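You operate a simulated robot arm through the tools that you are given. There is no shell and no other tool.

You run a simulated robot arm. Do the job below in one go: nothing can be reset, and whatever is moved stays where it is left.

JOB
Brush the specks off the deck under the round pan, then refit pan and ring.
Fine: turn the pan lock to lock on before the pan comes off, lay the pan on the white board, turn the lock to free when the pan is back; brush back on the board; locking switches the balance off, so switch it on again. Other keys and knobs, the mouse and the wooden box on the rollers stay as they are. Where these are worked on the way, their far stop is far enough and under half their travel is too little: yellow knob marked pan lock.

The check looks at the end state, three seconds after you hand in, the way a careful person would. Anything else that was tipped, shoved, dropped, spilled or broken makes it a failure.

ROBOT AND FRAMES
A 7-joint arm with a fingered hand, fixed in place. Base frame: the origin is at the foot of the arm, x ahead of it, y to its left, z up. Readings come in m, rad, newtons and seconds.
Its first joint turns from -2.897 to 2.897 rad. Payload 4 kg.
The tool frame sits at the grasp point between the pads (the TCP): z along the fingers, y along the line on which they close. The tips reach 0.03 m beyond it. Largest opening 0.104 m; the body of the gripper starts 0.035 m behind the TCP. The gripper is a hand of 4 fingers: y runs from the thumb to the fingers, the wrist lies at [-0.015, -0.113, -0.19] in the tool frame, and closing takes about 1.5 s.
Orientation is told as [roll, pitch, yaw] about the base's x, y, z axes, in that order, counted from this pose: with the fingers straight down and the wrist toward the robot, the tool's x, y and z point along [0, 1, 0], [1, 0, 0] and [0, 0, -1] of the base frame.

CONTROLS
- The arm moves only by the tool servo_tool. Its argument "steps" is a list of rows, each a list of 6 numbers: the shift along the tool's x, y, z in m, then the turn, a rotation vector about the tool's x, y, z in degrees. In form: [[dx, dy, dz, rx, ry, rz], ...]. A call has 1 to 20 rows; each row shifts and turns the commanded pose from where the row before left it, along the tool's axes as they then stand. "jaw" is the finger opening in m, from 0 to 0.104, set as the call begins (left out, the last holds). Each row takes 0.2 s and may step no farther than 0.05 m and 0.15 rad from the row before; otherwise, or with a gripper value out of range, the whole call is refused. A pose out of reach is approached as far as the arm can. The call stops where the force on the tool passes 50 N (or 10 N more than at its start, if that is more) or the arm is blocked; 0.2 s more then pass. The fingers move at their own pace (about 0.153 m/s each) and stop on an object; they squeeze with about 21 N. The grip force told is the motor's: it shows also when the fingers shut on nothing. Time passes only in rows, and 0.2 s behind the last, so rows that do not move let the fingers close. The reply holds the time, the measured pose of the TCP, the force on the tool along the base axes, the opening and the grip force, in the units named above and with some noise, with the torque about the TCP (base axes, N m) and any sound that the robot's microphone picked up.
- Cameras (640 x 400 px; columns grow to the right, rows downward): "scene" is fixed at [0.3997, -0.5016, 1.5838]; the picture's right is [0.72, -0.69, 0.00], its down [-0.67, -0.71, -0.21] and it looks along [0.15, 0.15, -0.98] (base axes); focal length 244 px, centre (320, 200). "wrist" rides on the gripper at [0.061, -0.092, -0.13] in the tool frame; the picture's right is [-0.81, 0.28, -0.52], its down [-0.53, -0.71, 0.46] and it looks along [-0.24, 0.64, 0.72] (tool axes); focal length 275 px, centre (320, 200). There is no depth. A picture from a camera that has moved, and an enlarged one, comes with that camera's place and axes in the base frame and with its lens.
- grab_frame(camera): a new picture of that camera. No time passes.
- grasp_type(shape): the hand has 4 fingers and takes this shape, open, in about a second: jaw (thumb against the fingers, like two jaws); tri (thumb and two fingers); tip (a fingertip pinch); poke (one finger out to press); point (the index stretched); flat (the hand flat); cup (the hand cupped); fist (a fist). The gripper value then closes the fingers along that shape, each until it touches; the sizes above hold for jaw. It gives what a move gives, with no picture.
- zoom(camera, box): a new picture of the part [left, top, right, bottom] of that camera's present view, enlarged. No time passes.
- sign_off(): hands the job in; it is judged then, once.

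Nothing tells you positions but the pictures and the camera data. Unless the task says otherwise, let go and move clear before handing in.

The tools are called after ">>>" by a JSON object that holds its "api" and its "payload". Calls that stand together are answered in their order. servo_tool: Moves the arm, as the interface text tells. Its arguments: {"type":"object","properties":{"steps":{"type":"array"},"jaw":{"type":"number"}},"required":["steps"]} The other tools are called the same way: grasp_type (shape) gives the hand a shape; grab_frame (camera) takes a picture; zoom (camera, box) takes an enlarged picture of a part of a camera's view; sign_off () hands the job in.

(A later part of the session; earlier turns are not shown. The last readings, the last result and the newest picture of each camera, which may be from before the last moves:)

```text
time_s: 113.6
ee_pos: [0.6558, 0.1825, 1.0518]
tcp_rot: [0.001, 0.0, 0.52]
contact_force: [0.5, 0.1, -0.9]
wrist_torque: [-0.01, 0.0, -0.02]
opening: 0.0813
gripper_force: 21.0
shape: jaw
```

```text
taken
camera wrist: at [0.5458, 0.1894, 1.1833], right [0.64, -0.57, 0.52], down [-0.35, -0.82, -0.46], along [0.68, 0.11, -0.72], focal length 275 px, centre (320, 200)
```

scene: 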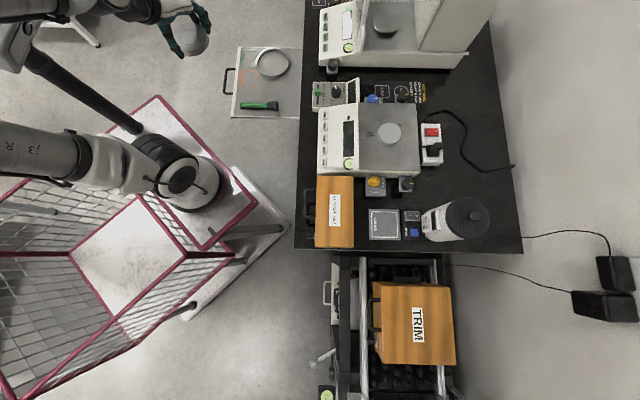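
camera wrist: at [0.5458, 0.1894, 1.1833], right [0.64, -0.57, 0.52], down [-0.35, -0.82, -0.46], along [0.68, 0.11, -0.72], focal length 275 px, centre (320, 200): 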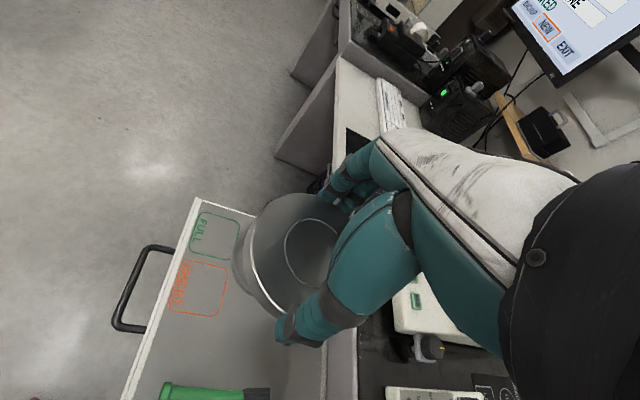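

>>> {"api": "servo_tool", "payload": {"steps": [[-0.0298, -0.0205, 0, 0, 0, 0], [-0.0298, -0.0205, 0, 0, 0, 0], [-0.0298, -0.0205, 0, 0, 0, 0], [-0.0298, -0.0205, 0, 0, 0, 0], [-0.0298, -0.0205, 0, 0, 0, 0], [-0.0298, -0.0205, 0, 0, 0, 0], [-0.0298, -0.0205, 0, 0, 0, 0], [-0.0298, -0.0205, 0, 0, 0, 0], [-0.0298, -0.0205, 0, 0, 0, 0], [-0.0298, -0.0205, 0, 0, 0, 0], [-0.0298, -0.0205, 0, 0, 0, 0], [-0.0298, -0.0205, 0, 0, 0, 0], [0, 0, 0, 0, 0, 7.25], [0, 0, 0, 0, 0, 7.25], [0, 0, 0, 0, 0, 7.25], [0, 0, 0, 0, 0, 7.25], [0, 0, 0, 0, 0, 7.25], [0, 0, 0, 0, 0, 7.25], [0, 0, 0, 0, 0, 7.25], [0, 0, 0, 0, 0, 0]]}}

>>> {"api": "grab_frame", "payload": {"camera": "wrist"}}

```text
time_s: 117.8
ee_pos: [0.6195, -0.2468, 1.0521]
tcp_rot: [0.0, 0.0, -0.366]
contact_force: [-0.5, 0.4, -1.1]
wrist_torque: [0.03, 0.01, 0.0]
opening: 0.0812
gripper_force: 21.3
shape: jaw
out of reach, approached as far as the arm can: row 1
```

```text
taken
camera wrist: at [0.5566, -0.156, 1.1825], right [-0.03, -0.86, 0.52], down [-0.86, -0.24, -0.46], along [0.51, -0.46, -0.72], focal length 275 px, centre (320, 200)
```

wrist: 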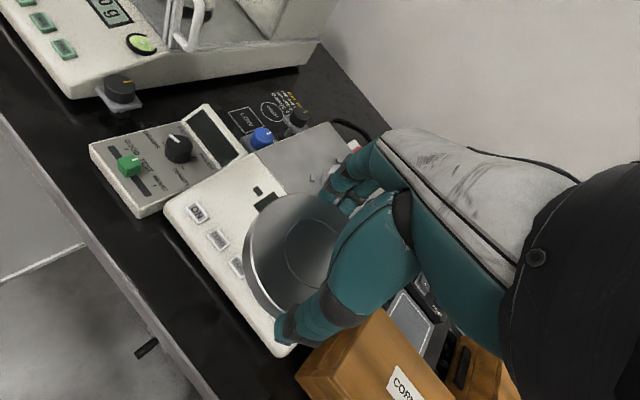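

>>> {"api": "servo_tool", "payload": {"steps": [[-0.0095, 0.0329, 0, 0, 0, 0], [-0.0095, 0.0329, 0, 0, 0, 0], [-0.0095, 0.0329, 0, 0, 0, 0], [-0.0095, 0.0329, 0, 0, 0, 0], [-0.0095, 0.0329, 0, 0, 0, 0], [-0.0094, 0.0329, 0, 0, 0, 0], [-0.0094, 0.0329, 0, 0, 0, 0], [0, 0, 0.03, 0, 0, 0], [0, 0, 0.03, 0, 0, 0], [0, 0, 0.025, 0, 0, 0], [0, 0, 0, 0, 0, 0]]}}

>>> {"api": "zoom", "payload": {"camera": "wrist", "box": [160, 190, 400, 390]}}

>>> {"api": "zoom", "payload": {"camera": "scene", "box": [360, 95, 440, 165]}}

```text
time_s: 120.2
ee_pos: [0.8111, -0.3885, 0.9663]
tcp_rot: [0.0, -0.001, -0.365]
contact_force: [-0.4, -0.5, -1.5]
wrist_torque: [0.01, -0.02, 0.01]
opening: 0.0812
gripper_force: 21.0
shape: jaw
```

```text
2.00 times, centred on (280, 290) of wrist
camera zoom: at [0.7479, -0.2994, 1.097], right [-0.03, -0.86, 0.52], down [-0.86, -0.24, -0.46], along [0.52, -0.46, -0.72], focal length 551 px, centre (400, 20)
```

zoom: 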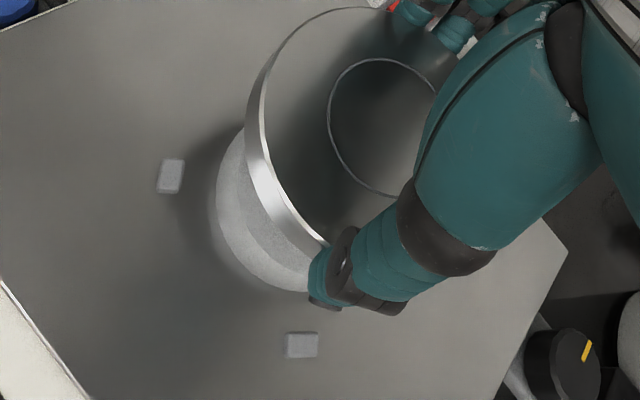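

```text
5.71 times, centred on (400, 130) of scene
camera zoom: at [0.3997, -0.5016, 1.5838], right [0.72, -0.69, 0.0], down [-0.67, -0.71, -0.21], along [0.15, 0.15, -0.98], focal length 1393 px, centre (-137, 600)
```

zoom: 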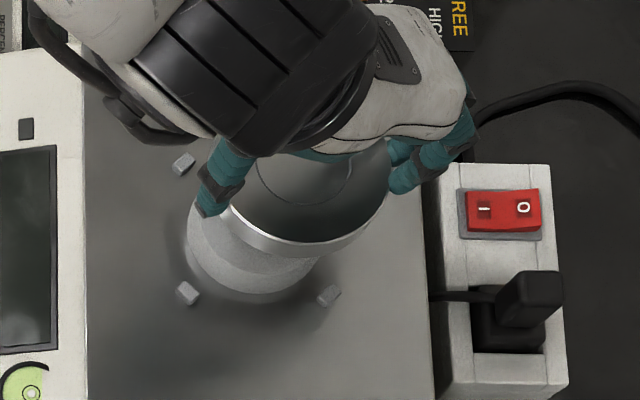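

The pan is over its hub; I'll make a 2 mm correction and lower it gently onto the seat.

>>> {"api": "servo_tool", "payload": {"steps": [[-0.0022, -0.0005, 0, 0, 0, 0], [0, 0, 0.015, 0, 0, 0], [0, 0, 0.015, 0, 0, 0], [0, 0, 0.008, 0, 0, 0], [0, 0, 0, 0, 0, 0]]}}

>>> {"api": "zoom", "payload": {"camera": "wrist", "box": [160, 190, 400, 390]}}

>>> {"api": "zoom", "payload": {"camera": "scene", "box": [360, 95, 440, 165]}}

```text
time_s: 121.4
ee_pos: [0.8111, -0.39, 0.9296]
tcp_rot: [-0.001, 0.0, -0.364]
contact_force: [-0.3, 0.8, 8.1]
wrist_torque: [0.15, 0.37, 0.03]
opening: 0.0809
gripper_force: 21.1
shape: jaw
```

```text
2.00 times, centred on (280, 290) of wrist
camera zoom: at [0.7468, -0.3012, 1.0598], right [-0.03, -0.85, 0.52], down [-0.86, -0.24, -0.46], along [0.52, -0.46, -0.72], focal length 551 px, centre (400, 20)
```

zoom: 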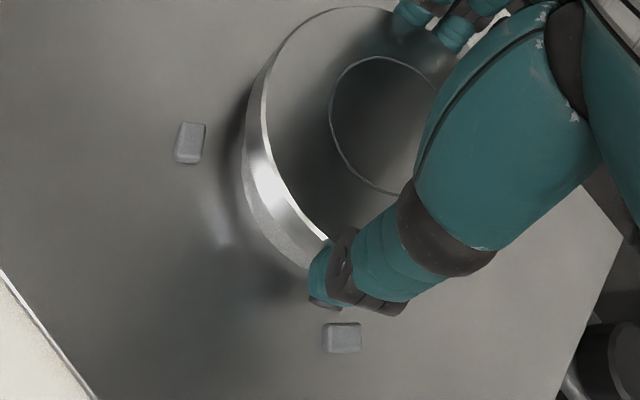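

```text
5.71 times, centred on (400, 130) of scene
camera zoom: at [0.3997, -0.5016, 1.5838], right [0.72, -0.69, 0.0], down [-0.67, -0.71, -0.21], along [0.15, 0.15, -0.98], focal length 1393 px, centre (-137, 600)
```

zoom: 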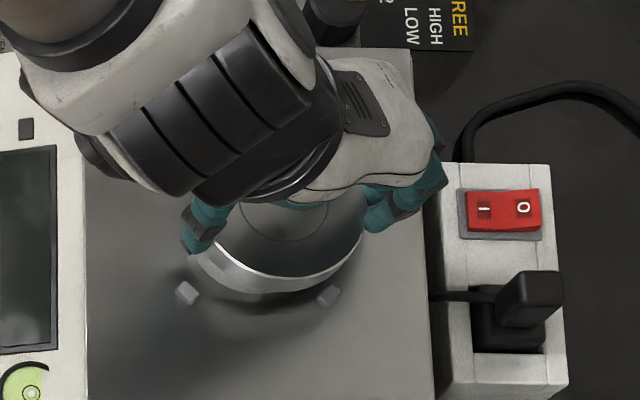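

The pan touched early (z 0.93), with torque showing its near-side wall sits on the hub edge. I'll raise a little, shift 4 mm toward the robot and lower again.

>>> {"api": "servo_tool", "payload": {"steps": [[0, 0, -0.005, 0, 0, 0], [0, -0.004, 0, 0, 0, 0], [0, 0, 0.004, 0, 0, 0], [0, 0, 0.002, 0, 0, 0], [0, 0, 0, 0, 0, 0]]}}

>>> {"api": "zoom", "payload": {"camera": "wrist", "box": [160, 190, 400, 390]}}

```text
time_s: 122.6
ee_pos: [0.806, -0.3894, 0.9274]
tcp_rot: [0.0, 0.001, -0.365]
contact_force: [0.5, 0.9, -0.6]
wrist_torque: [0.0, -0.02, 0.0]
opening: 0.0812
gripper_force: 20.8
shape: jaw
```

```text
2.00 times, centred on (280, 290) of wrist
camera zoom: at [0.7431, -0.3002, 1.0583], right [-0.03, -0.86, 0.52], down [-0.86, -0.24, -0.46], along [0.52, -0.46, -0.72], focal length 551 px, centre (400, 20)
```

zoom: 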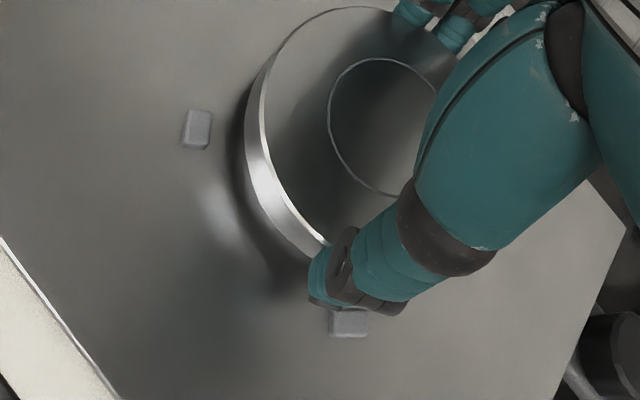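

No contact now, so the pan is slipping over the hub. Continuing down gently.

>>> {"api": "servo_tool", "payload": {"steps": [[0, 0, 0.003, 0, 0, 0], [0, 0, 0.002, 0, 0, 0], [0, 0, 0, 0, 0, 0]]}}

>>> {"api": "servo_tool", "payload": {"steps": [[0, 0, 0.002, 0, 0, 0], [0, 0, 0.001, 0, 0, 0], [0, 0, 0, 0, 0, 0]]}}

```text
time_s: 123.4
ee_pos: [0.8062, -0.3883, 0.9234]
tcp_rot: [-0.001, -0.001, -0.366]
contact_force: [1.2, -0.1, -2.0]
wrist_torque: [0.0, 0.02, -0.04]
opening: 0.081
gripper_force: 21.0
shape: jaw
```

```text
time_s: 124.2
ee_pos: [0.8061, -0.3886, 0.9211]
tcp_rot: [0.0, -0.002, -0.365]
contact_force: [0.1, 0.9, 9.5]
wrist_torque: [-0.12, -0.07, 0.01]
opening: 0.081
gripper_force: 21.1
shape: jaw
```

>>> {"api": "servo_tool", "payload": {"steps": [[0, 0, 0.001, 0, 0, 0], [0, 0, 0, 0, 0, 0]]}}

>>> {"api": "zoom", "payload": {"camera": "wrist", "box": [160, 190, 400, 390]}}

>>> {"api": "zoom", "payload": {"camera": "scene", "box": [360, 95, 440, 165]}}

```text
time_s: 124.8
ee_pos: [0.8067, -0.3898, 0.9206]
tcp_rot: [0.0, -0.001, -0.366]
contact_force: [1.0, -0.4, 14.6]
wrist_torque: [-0.06, -0.08, 0.0]
opening: 0.0808
gripper_force: 21.0
shape: jaw
```

```text
2.00 times, centred on (280, 290) of wrist
camera zoom: at [0.7429, -0.3001, 1.0502], right [-0.03, -0.85, 0.52], down [-0.86, -0.24, -0.46], along [0.52, -0.46, -0.72], focal length 551 px, centre (400, 20)
```

zoom: 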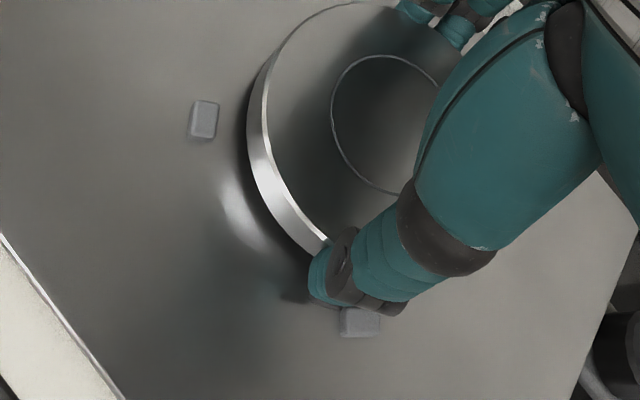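

```text
5.71 times, centred on (400, 130) of scene
camera zoom: at [0.3997, -0.5016, 1.5838], right [0.72, -0.69, 0.0], down [-0.67, -0.71, -0.21], along [0.15, 0.15, -0.98], focal length 1393 px, centre (-137, 600)
```

zoom: 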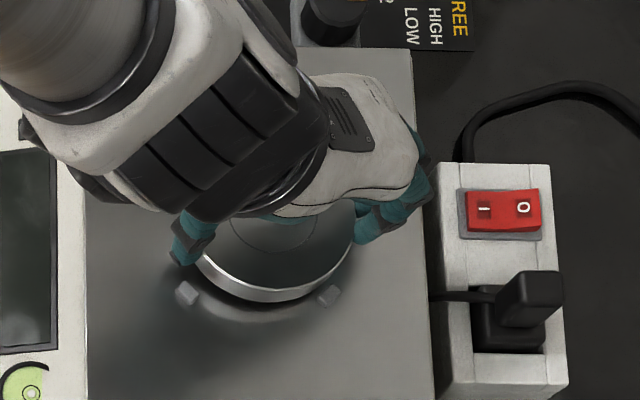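

The pan meets firm, centred resistance, so it is seated. Relieving and opening.

>>> {"api": "servo_tool", "payload": {"steps": [[0, 0, -0.0015, 0, 0, 0], [0, 0, 0, 0, 0, 0], [0, 0, 0, 0, 0, 0], [0, 0, 0, 0, 0, 0]], "jaw": 0.104}}

>>> {"api": "zoom", "payload": {"camera": "wrist", "box": [160, 190, 400, 390]}}

```text
time_s: 125.8
ee_pos: [0.8052, -0.3903, 0.9202]
tcp_rot: [0.001, 0.0, -0.364]
contact_force: [-0.5, -0.4, 0.4]
wrist_torque: [0.02, 0.02, 0.01]
opening: 0.1036
gripper_force: 0.1
shape: jaw
```

```text
2.00 times, centred on (280, 290) of wrist
camera zoom: at [0.7432, -0.3004, 1.051], right [-0.03, -0.86, 0.52], down [-0.86, -0.24, -0.46], along [0.52, -0.46, -0.72], focal length 551 px, centre (400, 20)
```

zoom: 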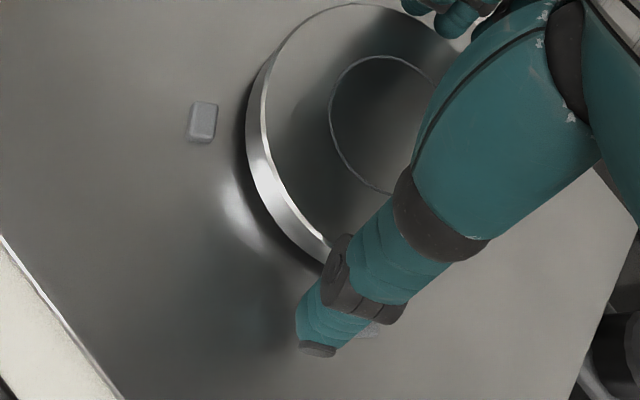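

>>> {"api": "servo_tool", "payload": {"steps": [[0, 0, -0.01, 0, 0, 0], [0, 0, -0.02, 0, 0, 0], [0, 0, -0.04, 0, 0, 0], [0, 0, -0.04, 0, 0, 0], [0.01, -0.04, 0, 0, 0, 0], [0.01, -0.04, 0, 0, 0, 0], [0.01, -0.04, 0, 0, 0, 0], [0.01, -0.04, 0, 0, 0, 0], [0.01, -0.04, 0, 0, 0, 0], [0, 0, 0, 0, 0, 0]]}}

>>> {"api": "zoom", "payload": {"camera": "scene", "box": [300, 80, 460, 180]}}

>>> {"api": "grab_frame", "payload": {"camera": "wrist"}}

```text
time_s: 128.0
ee_pos: [0.6377, -0.2703, 1.031]
tcp_rot: [0.001, 0.001, -0.366]
contact_force: [-0.1, 0.8, -0.2]
wrist_torque: [0.01, 0.01, 0.0]
opening: 0.1036
gripper_force: 0.0
shape: jaw
```

```text
4.00 times, centred on (380, 130) of scene
camera zoom: at [0.3997, -0.5016, 1.5838], right [0.72, -0.69, 0.0], down [-0.67, -0.71, -0.21], along [0.15, 0.15, -0.98], focal length 975 px, centre (80, 480)
```

zoom: 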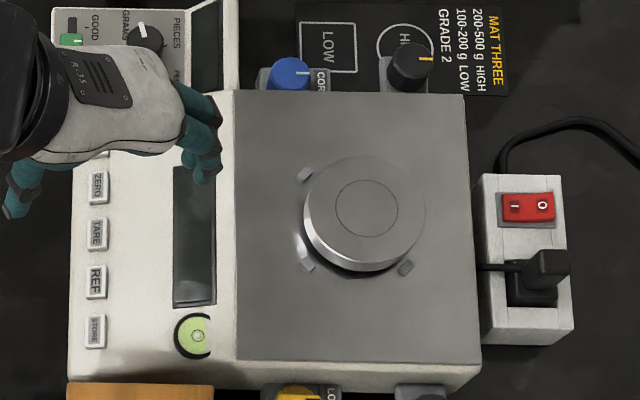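

```text
taken
camera wrist: at [0.5741, -0.1819, 1.1612], right [-0.03, -0.86, 0.52], down [-0.86, -0.24, -0.46], along [0.52, -0.46, -0.72], focal length 275 px, centre (320, 200)
```

wrist: 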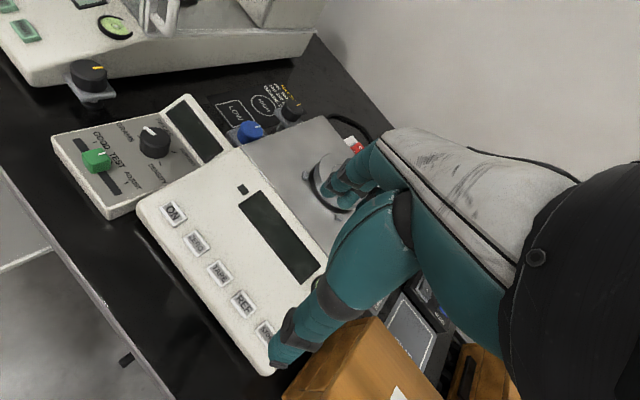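

>>> {"api": "zoom", "payload": {"camera": "scene", "box": [367, 110, 423, 155]}}

```text
8.89 times, centred on (395, 132) of scene
camera zoom: at [0.3997, -0.5016, 1.5838], right [0.72, -0.69, 0.0], down [-0.67, -0.71, -0.21], along [0.15, 0.15, -0.98], focal length 2167 px, centre (-347, 800)
```

zoom: 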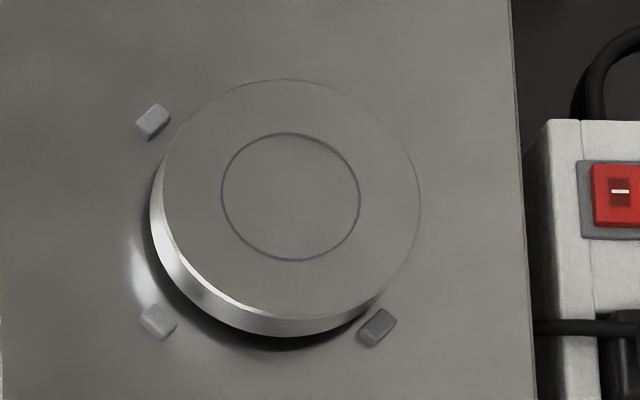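

The pan is seated and level but about 4 mm off toward the wall side compared with before. I'll regrip it gently and slide it back to centre.

>>> {"api": "servo_tool", "payload": {"steps": [[-0.01, 0.04, 0, 0, 0, 0], [-0.01, 0.04, 0, 0, 0, 0], [-0.01, 0.04, 0, 0, 0, 0], [-0.01, 0.04, 0, 0, 0, 0], [-0.01, 0.04, 0, 0, 0, 0], [0.0015, 0.003, 0.03, 0, 0, 0], [0, 0, 0.03, 0, 0, 0], [0, 0, 0.03, 0, 0, 0], [0, 0, 0, 0, 0, 0]]}}

>>> {"api": "zoom", "payload": {"camera": "wrist", "box": [160, 190, 400, 390]}}

>>> {"api": "zoom", "payload": {"camera": "scene", "box": [360, 95, 440, 165]}}

```text
time_s: 130.0
ee_pos: [0.8094, -0.3893, 0.9397]
tcp_rot: [0.0, -0.001, -0.365]
contact_force: [-0.3, -0.3, -0.1]
wrist_torque: [0.02, 0.0, 0.01]
opening: 0.1038
gripper_force: 0.0
shape: jaw
```

```text
2.00 times, centred on (280, 290) of wrist
camera zoom: at [0.7461, -0.3, 1.0703], right [-0.03, -0.86, 0.52], down [-0.86, -0.24, -0.46], along [0.52, -0.46, -0.72], focal length 551 px, centre (400, 20)
```

zoom: 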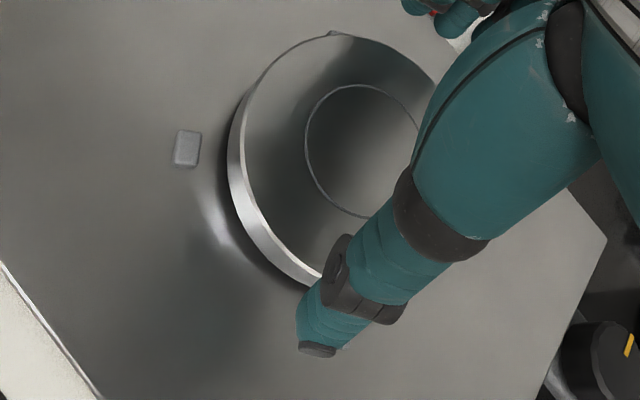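

```text
5.71 times, centred on (400, 130) of scene
camera zoom: at [0.3997, -0.5016, 1.5838], right [0.72, -0.69, 0.0], down [-0.67, -0.71, -0.21], along [0.15, 0.15, -0.98], focal length 1393 px, centre (-137, 600)
```

zoom: 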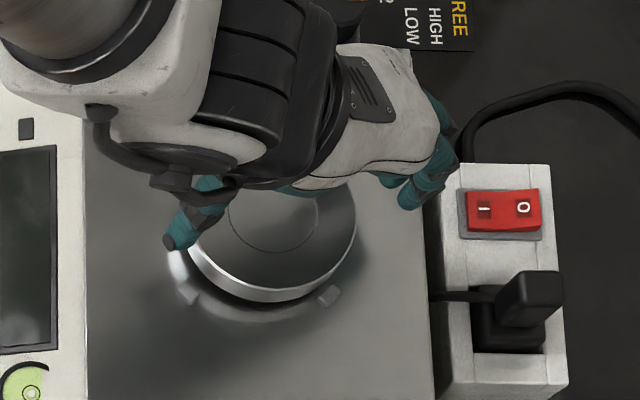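

Aligned again. Lowering around the pan, closing, sliding about 3.5 mm back, then releasing.

>>> {"api": "servo_tool", "payload": {"steps": [[0, 0, 0.008, 0, 0, 0], [0, 0, 0.007, 0, 0, 0], [0, 0, 0.004, 0, 0, 0], [0, 0, 0, 0, 0, 0]]}}

>>> {"api": "servo_tool", "payload": {"steps": [[0, 0, 0, 0, 0, 0], [0, 0, 0, 0, 0, 0], [0, 0, 0, 0, 0, 0], [0, 0, 0, 0, 0, 0]], "jaw": 0.076}}

```text
time_s: 131.0
ee_pos: [0.8098, -0.3893, 0.9208]
tcp_rot: [-0.001, 0.0, -0.367]
contact_force: [0.1, -0.8, -0.1]
wrist_torque: [0.02, -0.04, 0.01]
opening: 0.1038
gripper_force: 0.1
shape: jaw
```

```text
time_s: 132.0
ee_pos: [0.8097, -0.3888, 0.921]
tcp_rot: [0.0, 0.0, -0.365]
contact_force: [-6.4, 2.3, -0.3]
wrist_torque: [0.03, 0.16, -0.01]
opening: 0.0812
gripper_force: 21.4
shape: jaw
```

>>> {"api": "servo_tool", "payload": {"steps": [[0.0005, -0.0012, 0, 0, 0, 0], [0.0005, -0.0011, 0, 0, 0, 0], [0.0004, -0.0011, 0, 0, 0, 0], [0, 0, 0, 0, 0, 0]]}}

>>> {"api": "zoom", "payload": {"camera": "scene", "box": [360, 95, 440, 165]}}

```text
time_s: 133.0
ee_pos: [0.8071, -0.3874, 0.9213]
tcp_rot: [0.001, 0.001, -0.365]
contact_force: [-0.4, 0.1, 0.7]
wrist_torque: [0.04, -0.02, -0.01]
opening: 0.0812
gripper_force: 20.7
shape: jaw
```

```text
5.71 times, centred on (400, 130) of scene
camera zoom: at [0.3997, -0.5016, 1.5838], right [0.72, -0.69, 0.0], down [-0.67, -0.71, -0.21], along [0.15, 0.15, -0.98], focal length 1393 px, centre (-137, 600)
```

zoom: 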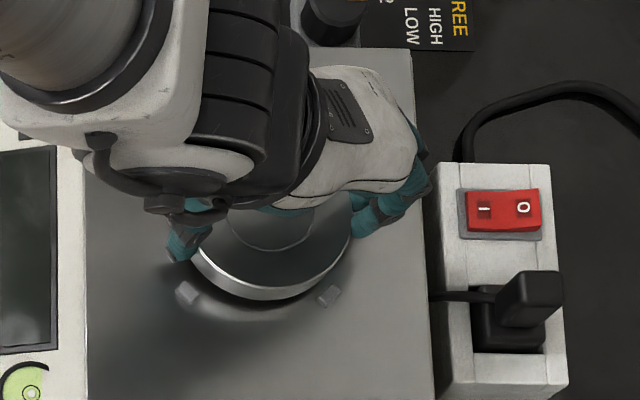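

>>> {"api": "servo_tool", "payload": {"steps": [[0.0005, -0.0012, 0, 0, 0, 0], [0, 0, 0, 0, 0, 0]]}}

>>> {"api": "servo_tool", "payload": {"steps": [[0, 0, 0, 0, 0, 0], [0, 0, 0, 0, 0, 0], [0, 0, 0, 0, 0, 0]], "jaw": 0.104}}

>>> {"api": "servo_tool", "payload": {"steps": [[0, 0.0025, -0.01, 0, 0, 0], [0, 0, -0.02, 0, 0, 0], [0, 0, -0.04, 0, 0, 0], [0, 0, -0.04, 0, 0, 0], [0.01, -0.04, 0, 0, 0, 0], [0.01, -0.04, 0, 0, 0, 0], [0.01, -0.04, 0, 0, 0, 0], [0.01, -0.04, 0, 0, 0, 0], [0.01, -0.04, 0, 0, 0, 0], [0, 0, 0, 0, 0, 0]]}}

>>> {"api": "zoom", "payload": {"camera": "scene", "box": [300, 80, 460, 180]}}

>>> {"api": "zoom", "payload": {"camera": "scene", "box": [367, 110, 423, 155]}}

```text
time_s: 133.6
ee_pos: [0.8061, -0.3873, 0.9216]
tcp_rot: [-0.001, -0.001, -0.366]
contact_force: [0.0, -0.2, 0.0]
wrist_torque: [-0.01, -0.01, 0.0]
opening: 0.0813
gripper_force: 21.3
shape: jaw
```

```text
time_s: 134.4
ee_pos: [0.8062, -0.3853, 0.9213]
tcp_rot: [0.0, -0.001, -0.364]
contact_force: [0.5, -0.4, -0.4]
wrist_torque: [-0.02, -0.02, -0.01]
opening: 0.1036
gripper_force: 0.0
shape: jaw
```

```text
time_s: 136.6
ee_pos: [0.6394, -0.2693, 1.03]
tcp_rot: [0.001, 0.0, -0.366]
contact_force: [0.1, -0.7, -0.1]
wrist_torque: [-0.02, -0.01, 0.02]
opening: 0.104
gripper_force: 0.2
shape: jaw
```

```text
4.00 times, centred on (380, 130) of scene
camera zoom: at [0.3997, -0.5016, 1.5838], right [0.72, -0.69, 0.0], down [-0.67, -0.71, -0.21], along [0.15, 0.15, -0.98], focal length 975 px, centre (80, 480)
```

zoom: 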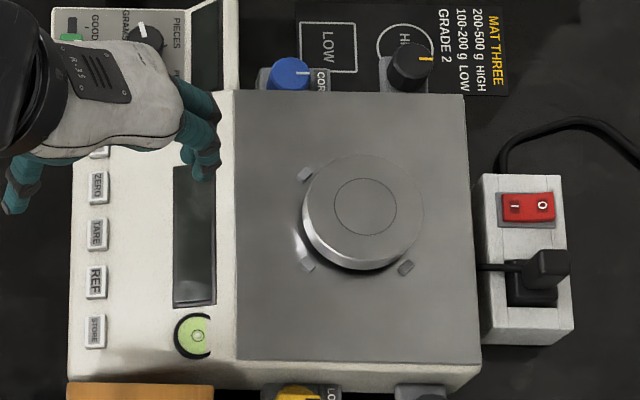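

```text
8.89 times, centred on (395, 132) of scene
camera zoom: at [0.3997, -0.5016, 1.5838], right [0.72, -0.69, 0.0], down [-0.67, -0.71, -0.21], along [0.15, 0.15, -0.98], focal length 2167 px, centre (-347, 800)
```

zoom: 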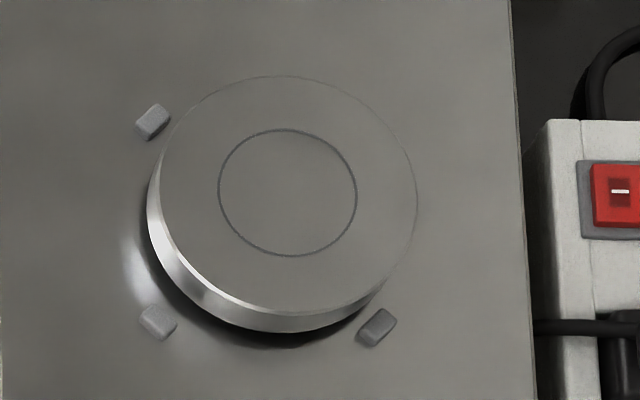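

The pan still sits about 3.5 mm off centre in the fingers-closing direction. I'll repeat the gentle nudge with a larger slide.

>>> {"api": "servo_tool", "payload": {"steps": [[-0.01, 0.04, 0, 0, 0, 0], [-0.01, 0.04, 0, 0, 0, 0], [-0.01, 0.04, 0, 0, 0, 0], [-0.01, 0.04, 0, 0, 0, 0], [-0.01, 0.04, 0, 0, 0, 0], [-0.0014, 0.002, 0.03, 0, 0, 0], [0, 0, 0.03, 0, 0, 0], [0, 0, 0.03, 0, 0, 0], [0, 0, 0.008, 0, 0, 0], [0, 0, 0.006, 0, 0, 0], [0, 0, 0.004, 0, 0, 0], [0, 0, 0, 0, 0, 0]]}}

>>> {"api": "servo_tool", "payload": {"steps": [[0, 0, 0, 0, 0, 0], [0, 0, 0, 0, 0, 0], [0, 0, 0, 0, 0, 0], [0, 0, 0, 0, 0, 0]], "jaw": 0.07}}

>>> {"api": "zoom", "payload": {"camera": "scene", "box": [367, 110, 423, 155]}}

```text
time_s: 139.2
ee_pos: [0.8096, -0.3875, 0.9231]
tcp_rot: [0.0, 0.0, -0.364]
contact_force: [-0.2, 0.7, 0.5]
wrist_torque: [-0.02, -0.01, 0.01]
opening: 0.1038
gripper_force: 0.1
shape: jaw
```

```text
time_s: 140.2
ee_pos: [0.8092, -0.3875, 0.9232]
tcp_rot: [0.0, -0.002, -0.366]
contact_force: [-6.6, 1.6, -0.7]
wrist_torque: [-0.01, 0.17, -0.04]
opening: 0.081
gripper_force: 21.4
shape: jaw
```

```text
8.89 times, centred on (395, 132) of scene
camera zoom: at [0.3997, -0.5016, 1.5838], right [0.72, -0.69, 0.0], down [-0.67, -0.71, -0.21], along [0.15, 0.15, -0.98], focal length 2167 px, centre (-347, 800)
```

zoom: 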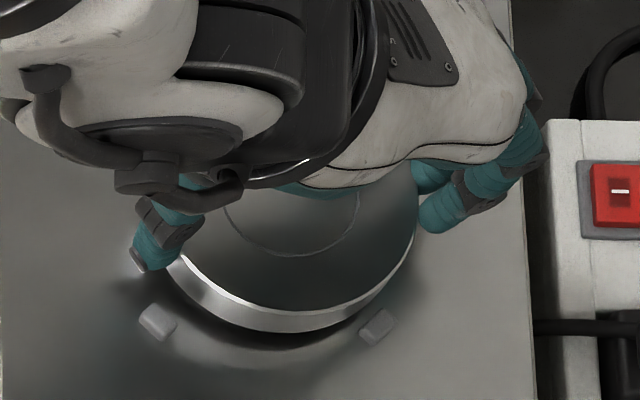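

>>> {"api": "servo_tool", "payload": {"steps": [[0.0004, -0.002, 0, 0, 0, 0], [0.0, -0.002, 0, 0, 0, 0], [0.0, -0.002, 0, 0, 0, 0], [0, 0, 0, 0, 0, 0]]}}

>>> {"api": "zoom", "payload": {"camera": "scene", "box": [367, 110, 423, 155]}}

```text
time_s: 141.2
ee_pos: [0.8037, -0.3867, 0.9229]
tcp_rot: [-0.001, 0.0, -0.366]
contact_force: [0.3, 0.5, -0.3]
wrist_torque: [0.01, 0.02, -0.03]
opening: 0.081
gripper_force: 20.5
shape: jaw
```

```text
8.89 times, centred on (395, 132) of scene
camera zoom: at [0.3997, -0.5016, 1.5838], right [0.72, -0.69, 0.0], down [-0.67, -0.71, -0.21], along [0.15, 0.15, -0.98], focal length 2167 px, centre (-347, 800)
```

zoom: 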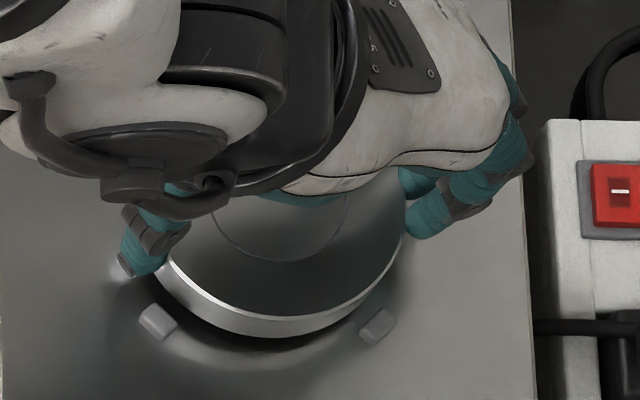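

>>> {"api": "servo_tool", "payload": {"steps": [[0, 0, 0, 0, 0, 0], [0, 0, 0, 0, 0, 0], [0, 0, 0, 0, 0, 0]], "jaw": 0.104}}

>>> {"api": "servo_tool", "payload": {"steps": [[0, 0.003, -0.004, 0, 0, 0], [0, 0, -0.02, 0, 0, 0], [0, 0, -0.04, 0, 0, 0], [0, 0, -0.04, 0, 0, 0], [0.01, -0.04, 0, 0, 0, 0], [0.01, -0.04, 0, 0, 0, 0], [0.01, -0.04, 0, 0, 0, 0], [0.01, -0.04, 0, 0, 0, 0], [0.01, -0.04, 0, 0, 0, 0], [0, 0, 0, 0, 0, 0]]}}

>>> {"api": "zoom", "payload": {"camera": "scene", "box": [367, 110, 423, 155]}}

>>> {"api": "grab_frame", "payload": {"camera": "scene"}}

```text
time_s: 142.0
ee_pos: [0.8052, -0.3848, 0.922]
tcp_rot: [-0.001, 0.001, -0.364]
contact_force: [-0.2, -0.8, -0.8]
wrist_torque: [0.01, -0.02, 0.0]
opening: 0.1035
gripper_force: 0.0
shape: jaw
```

```text
time_s: 144.2
ee_pos: [0.639, -0.27, 1.0268]
tcp_rot: [0.0, -0.001, -0.364]
contact_force: [0.0, -0.2, -0.1]
wrist_torque: [0.0, 0.0, -0.01]
opening: 0.1037
gripper_force: 0.0
shape: jaw
```

```text
8.89 times, centred on (395, 132) of scene
camera zoom: at [0.3997, -0.5016, 1.5838], right [0.72, -0.69, 0.0], down [-0.67, -0.71, -0.21], along [0.15, 0.15, -0.98], focal length 2167 px, centre (-347, 800)
```

zoom: 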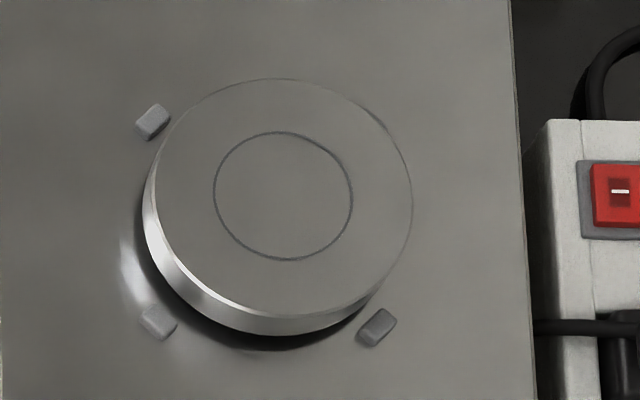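

```text
taken
```

scene: 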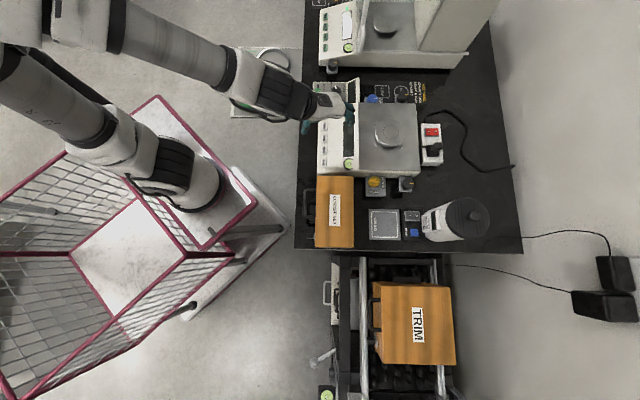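

The pan is now within about 1 mm of its original place. Next is the ring: I'll go back to the board and look closely at it.

>>> {"api": "servo_tool", "payload": {"steps": [[0.0333, -0.0108, 0, 0, 0, 0], [0.0333, -0.0108, 0, 0, 0, 0], [0.0333, -0.0108, 0, 0, 0, 0], [0.0333, -0.0108, 0, 0, 0, 0], [0.0333, -0.0108, 0, 0, 0, 0], [0.0333, -0.0108, 0, 0, 0, 0], [0.0333, -0.0108, 0, 0, 0, 0], [0.0333, -0.0108, 0, 0, 0, 0], [0.0333, -0.0108, 0, 0, 0, 0], [0.0333, -0.0108, 0, 0, 0, 0], [0.0333, -0.0108, 0, 0, 0, 0], [0.0333, -0.0108, 0, 0, 0, 0], [0, 0, 0, 0, 0, -6.8], [0, 0, 0, 0, 0, -6.8], [0, 0, 0, 0, 0, -6.8], [0, 0, 0, 0, 0, -6.8], [0, 0, 0, 0, 0, -6.8], [0, 0, 0, 0, 0, 0]]}}

>>> {"api": "grab_frame", "payload": {"camera": "wrist"}}

>>> {"api": "zoom", "payload": {"camera": "scene", "box": [220, 35, 316, 125]}}

```text
time_s: 148.0
ee_pos: [0.6591, 0.1503, 1.0275]
tcp_rot: [-0.001, 0.0, 0.23]
contact_force: [-0.9, 0.3, -0.2]
wrist_torque: [-0.02, 0.03, 0.01]
opening: 0.1039
gripper_force: 0.1
shape: jaw
```

```text
taken
camera wrist: at [0.5567, 0.1885, 1.1579], right [0.45, -0.73, 0.52], down [-0.57, -0.68, -0.46], along [0.68, -0.09, -0.72], focal length 275 px, centre (320, 200)
```

wrist: 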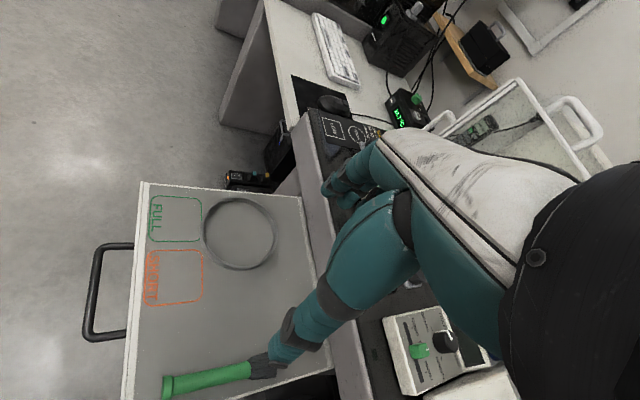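

```text
4.44 times, centred on (268, 80) of scene
camera zoom: at [0.3997, -0.5016, 1.5838], right [0.72, -0.69, 0.0], down [-0.67, -0.71, -0.21], along [0.15, 0.15, -0.98], focal length 1084 px, centre (551, 733)
```

zoom: 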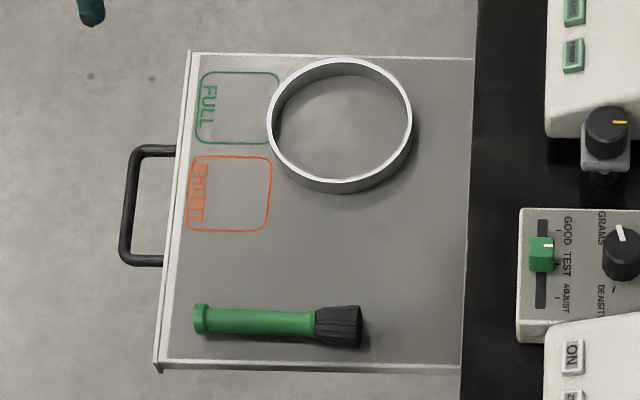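

>>> {"api": "zoom", "payload": {"camera": "wrist", "box": [190, 180, 290, 280]}}

>>> {"api": "zoom", "payload": {"camera": "scene", "box": [255, 43, 290, 83]}}

```text
4.00 times, centred on (240, 230) of wrist
camera zoom: at [0.5567, 0.1885, 1.1579], right [0.45, -0.73, 0.52], down [-0.57, -0.68, -0.46], along [0.68, -0.09, -0.72], focal length 1101 px, centre (640, 80)
```

zoom: 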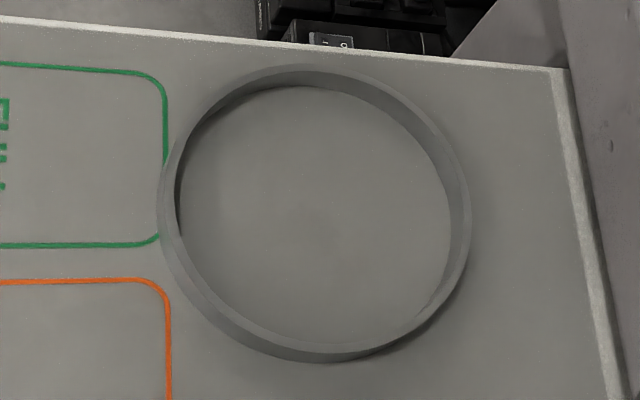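

```text
10.00 times, centred on (272, 63) of scene
camera zoom: at [0.3997, -0.5016, 1.5838], right [0.72, -0.69, 0.0], down [-0.67, -0.71, -0.21], along [0.15, 0.15, -0.98], focal length 2438 px, centre (795, 1570)
```

zoom: 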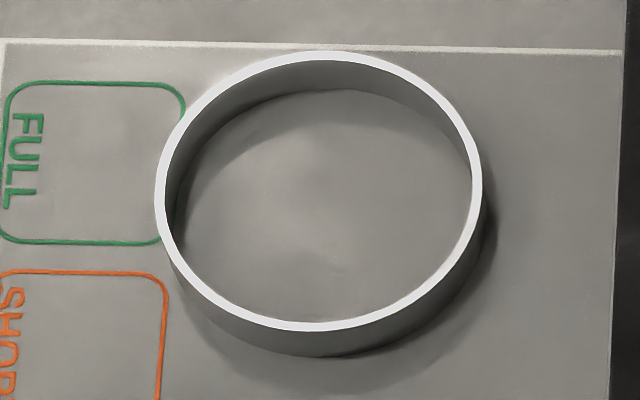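

The ring measures about 0.137 m outside, 0.129 m inside and 15 mm tall, centred near (0.792,0.205). I'll approach its near wall to refine the position.

>>> {"api": "servo_tool", "payload": {"steps": [[0.0, 0.008, 0.035, 0, 0, 0], [0.0, 0.008, 0.035, 0, 0, 0], [0.0, 0.008, 0.035, 0, 0, 0], [0.0, 0.008, 0.035, 0, 0, 0], [0.0, 0.006, 0.035, 0, 0, 0], [0.0, 0.0, 0.03, 0, 0, 0], [0, 0, 0, 0, 0, 0]], "jaw": 0.06}}

>>> {"api": "grab_frame", "payload": {"camera": "wrist"}}

>>> {"api": "zoom", "payload": {"camera": "wrist", "box": [180, 80, 360, 260]}}

```text
time_s: 149.6
ee_pos: [0.6949, 0.1581, 0.8224]
tcp_rot: [-0.002, 0.0, 0.23]
contact_force: [-0.5, -0.2, 0.9]
wrist_torque: [0.0, 0.0, 0.0]
opening: 0.0603
gripper_force: 0.0
shape: jaw
```

```text
taken
camera wrist: at [0.5932, 0.1968, 0.9531], right [0.45, -0.73, 0.52], down [-0.57, -0.68, -0.46], along [0.68, -0.09, -0.72], focal length 275 px, centre (320, 200)
```

wrist: 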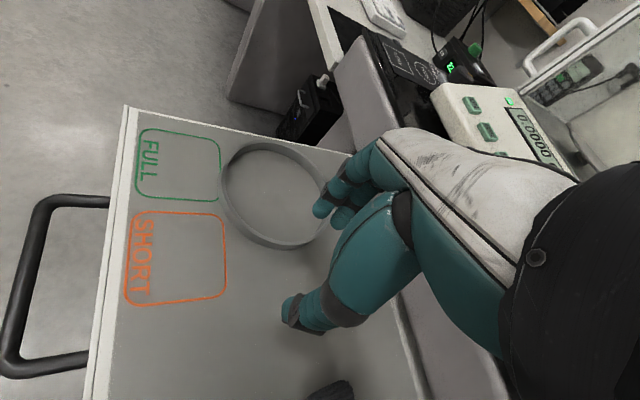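

```text
2.22 times, centred on (270, 170) of wrist
camera zoom: at [0.5932, 0.1968, 0.9531], right [0.45, -0.73, 0.52], down [-0.57, -0.68, -0.46], along [0.68, -0.09, -0.72], focal length 612 px, centre (431, 267)
```

zoom: 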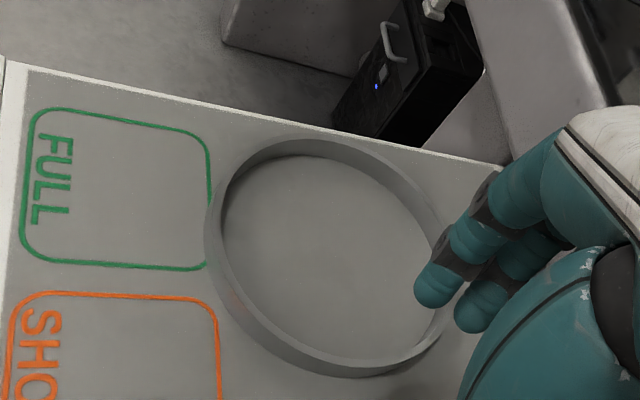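

>>> {"api": "zoom", "payload": {"camera": "wrist", "box": [215, 130, 345, 255]}}

```text
3.20 times, centred on (280, 192) of wrist
camera zoom: at [0.5932, 0.1968, 0.9531], right [0.45, -0.73, 0.52], down [-0.57, -0.68, -0.46], along [0.68, -0.09, -0.72], focal length 881 px, centre (448, 224)
```

zoom: 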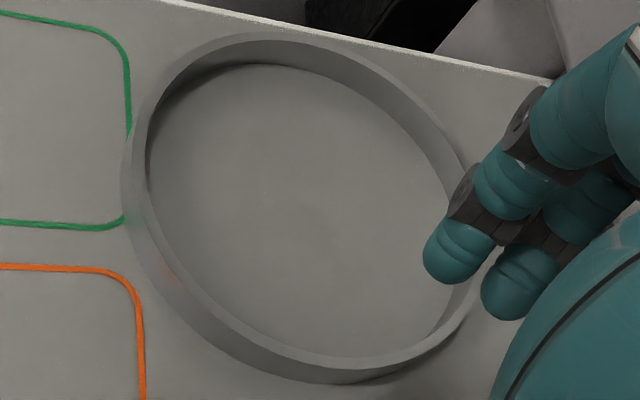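

>>> {"api": "servo_tool", "payload": {"steps": [[0.012, 0.0229, 0, 0, 0, 0], [0.0122, 0.0229, 0, 0, 0, 0], [0, 0, 0.025, 0, 0, 0], [0, 0, 0.02, 0, 0, 0], [0, 0, 0, 0, 0, 0]], "jaw": 0.05}}

>>> {"api": "grab_frame", "payload": {"camera": "wrist"}}

>>> {"api": "zoom", "payload": {"camera": "scene", "box": [240, 35, 310, 95]}}

```text
time_s: 150.8
ee_pos: [0.7351, 0.1917, 0.7784]
tcp_rot: [0.001, 0.0, 0.229]
contact_force: [0.3, 0.3, 1.1]
wrist_torque: [0.05, 0.01, -0.02]
opening: 0.0501
gripper_force: 0.0
shape: jaw
```

```text
taken
camera wrist: at [0.6328, 0.231, 0.9082], right [0.45, -0.73, 0.52], down [-0.57, -0.68, -0.46], along [0.68, -0.09, -0.72], focal length 275 px, centre (320, 200)
```

wrist: 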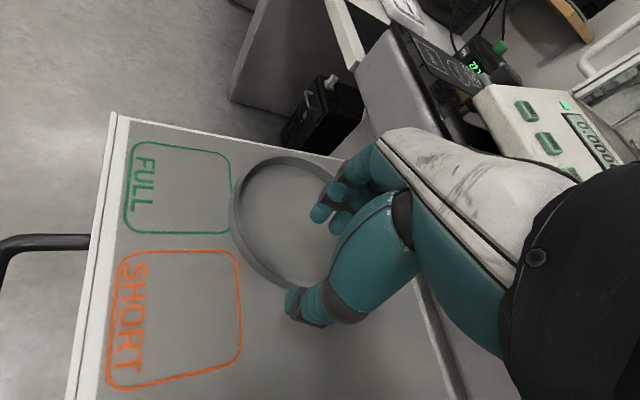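

```text
6.67 times, centred on (275, 65) of scene
camera zoom: at [0.3997, -0.5016, 1.5838], right [0.72, -0.69, 0.0], down [-0.67, -0.71, -0.21], along [0.15, 0.15, -0.98], focal length 1625 px, centre (620, 1100)
```

zoom: 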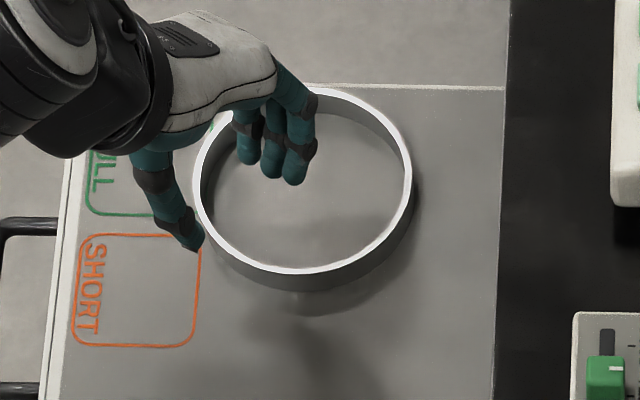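

>>> {"api": "servo_tool", "payload": {"steps": [[0, 0, 0.02, 0, 0, 0], [0, 0, 0.02, 0, 0, 0], [0, 0, 0.01, 0, 0, 0], [0, 0, 0, 0, 0, 0]]}}

>>> {"api": "zoom", "payload": {"camera": "scene", "box": [240, 35, 310, 95]}}

>>> {"api": "zoom", "payload": {"camera": "wrist", "box": [220, 140, 380, 340]}}

```text
time_s: 151.8
ee_pos: [0.7343, 0.1926, 0.7276]
tcp_rot: [-0.001, 0.001, 0.229]
contact_force: [0.0, 0.0, 1.1]
wrist_torque: [0.01, 0.03, 0.02]
opening: 0.0504
gripper_force: 0.0
shape: jaw
```

```text
6.67 times, centred on (275, 65) of scene
camera zoom: at [0.3997, -0.5016, 1.5838], right [0.72, -0.69, 0.0], down [-0.67, -0.71, -0.21], along [0.15, 0.15, -0.98], focal length 1625 px, centre (620, 1100)
```

zoom: 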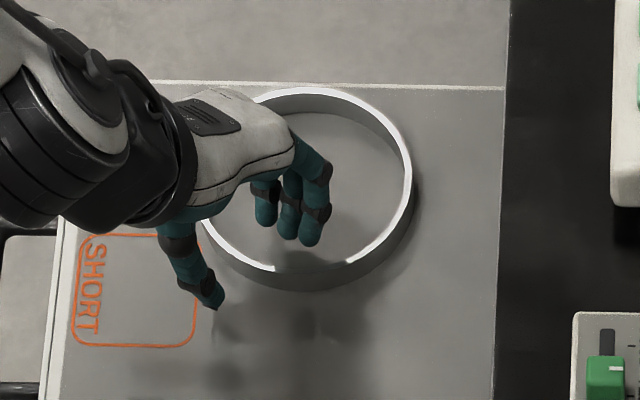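

```text
2.00 times, centred on (300, 240) of wrist
camera zoom: at [0.6326, 0.2312, 0.858], right [0.45, -0.73, 0.52], down [-0.57, -0.68, -0.46], along [0.68, -0.09, -0.72], focal length 551 px, centre (360, 120)
```

zoom: 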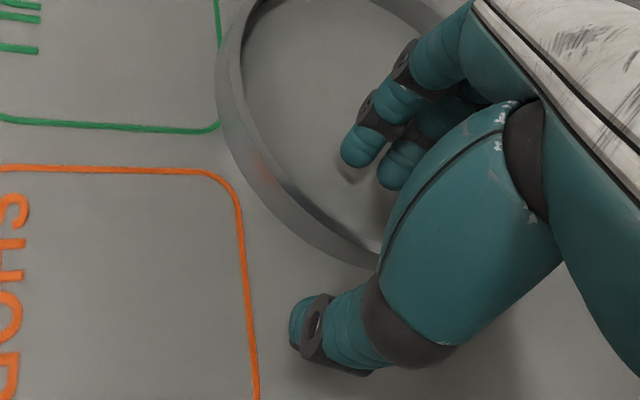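

The wall is between thumb and fingers. Going 2 mm lower and closing.

>>> {"api": "servo_tool", "payload": {"steps": [[0, 0, 0.0025, 0, 0, 0], [0, 0, 0, 0, 0, 0], [0, 0, 0, 0, 0, 0], [0, 0, 0, 0, 0, 0], [0, 0, 0, 0, 0, 0]], "jaw": 0.0}}

>>> {"api": "zoom", "payload": {"camera": "scene", "box": [240, 35, 310, 95]}}

>>> {"api": "zoom", "payload": {"camera": "wrist", "box": [220, 140, 380, 340]}}

```text
time_s: 153.0
ee_pos: [0.7358, 0.1922, 0.7253]
tcp_rot: [0.0, 0.0, 0.228]
contact_force: [-0.4, 1.6, 1.5]
wrist_torque: [0.01, -0.05, 0.02]
opening: 0.002
gripper_force: 20.7
shape: jaw
```

```text
6.67 times, centred on (275, 65) of scene
camera zoom: at [0.3997, -0.5016, 1.5838], right [0.72, -0.69, 0.0], down [-0.67, -0.71, -0.21], along [0.15, 0.15, -0.98], focal length 1625 px, centre (620, 1100)
```

zoom: 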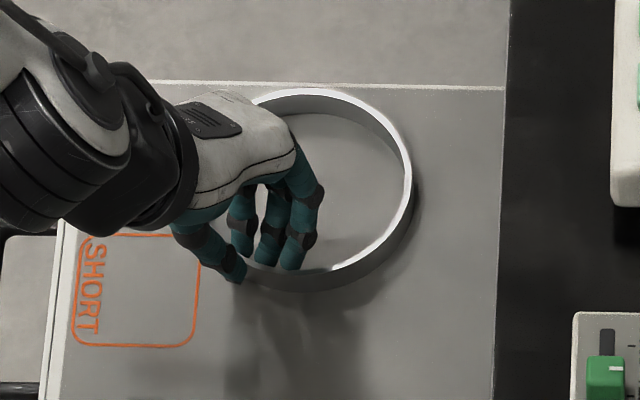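

```text
2.00 times, centred on (300, 240) of wrist
camera zoom: at [0.6327, 0.2313, 0.8559], right [0.45, -0.73, 0.52], down [-0.57, -0.68, -0.46], along [0.68, -0.09, -0.72], focal length 551 px, centre (360, 120)
```

zoom: 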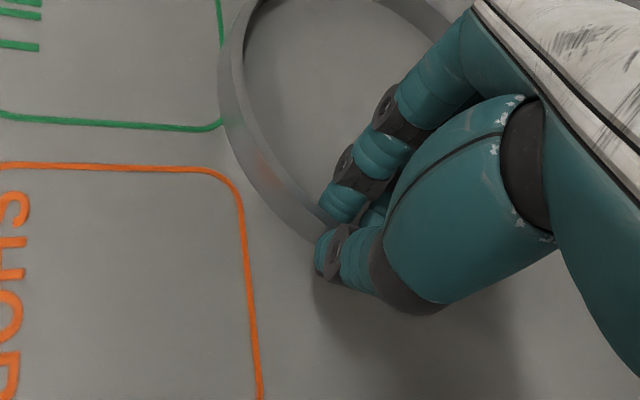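

>>> {"api": "servo_tool", "payload": {"steps": [[0, 0, -0.005, 0, 0, 0], [0, 0, -0.01, 0, 0, 0], [0, 0, -0.015, 0, 0, 0], [0, 0, -0.02, 0, 0, 0], [0, 0, 0, 0, 0, 0]]}}

>>> {"api": "zoom", "payload": {"camera": "scene", "box": [240, 35, 310, 95]}}

>>> {"api": "grab_frame", "payload": {"camera": "wrist"}}

```text
time_s: 154.2
ee_pos: [0.7371, 0.1894, 0.7751]
tcp_rot: [-0.002, 0.003, 0.221]
contact_force: [-0.4, 0.1, -1.0]
wrist_torque: [0.0, 0.04, 0.01]
opening: 0.0019
gripper_force: 21.4
shape: jaw
```

```text
6.67 times, centred on (275, 65) of scene
camera zoom: at [0.3997, -0.5016, 1.5838], right [0.72, -0.69, 0.0], down [-0.67, -0.71, -0.21], along [0.15, 0.15, -0.98], focal length 1625 px, centre (620, 1100)
```

zoom: 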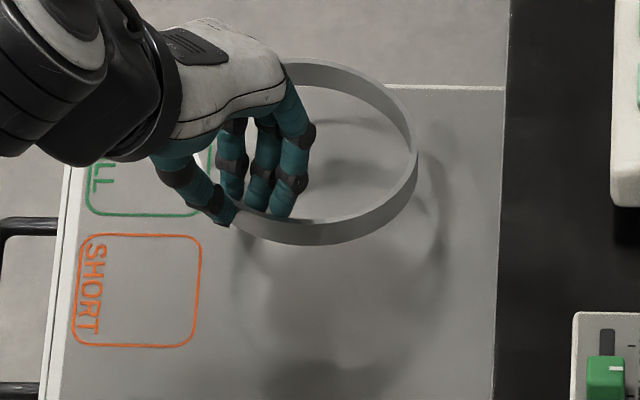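

```text
taken
camera wrist: at [0.6351, 0.2279, 0.9051], right [0.45, -0.73, 0.52], down [-0.58, -0.68, -0.45], along [0.68, -0.1, -0.72], focal length 275 px, centre (320, 200)
```

wrist: 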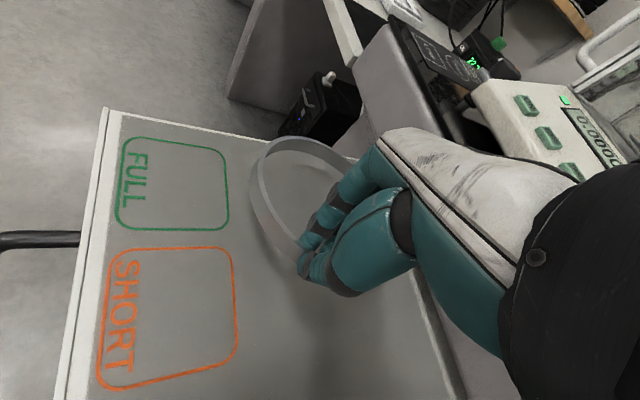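

>>> {"api": "zoom", "payload": {"camera": "wrist", "box": [230, 110, 370, 290]}}

>>> {"api": "zoom", "payload": {"camera": "scene", "box": [255, 40, 300, 80]}}

```text
2.22 times, centred on (300, 200) of wrist
camera zoom: at [0.6351, 0.2279, 0.9051], right [0.45, -0.73, 0.52], down [-0.58, -0.68, -0.45], along [0.68, -0.1, -0.72], focal length 612 px, centre (364, 200)
```

zoom: 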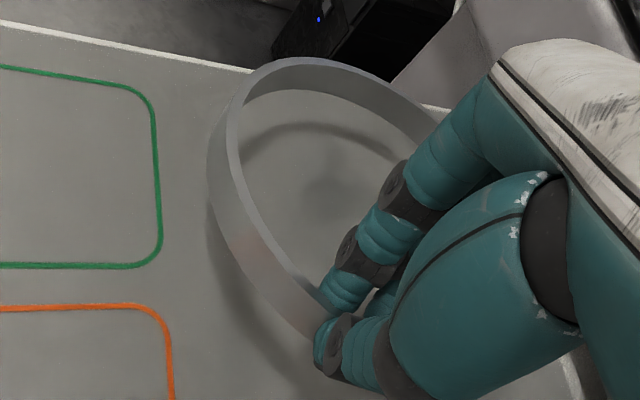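

```text
10.00 times, centred on (278, 60) of scene
camera zoom: at [0.3997, -0.5016, 1.5838], right [0.72, -0.69, 0.0], down [-0.67, -0.71, -0.21], along [0.15, 0.15, -0.98], focal length 2438 px, centre (745, 1600)
```

zoom: 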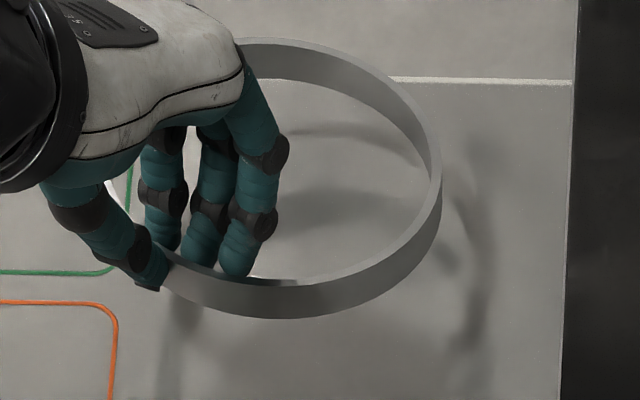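

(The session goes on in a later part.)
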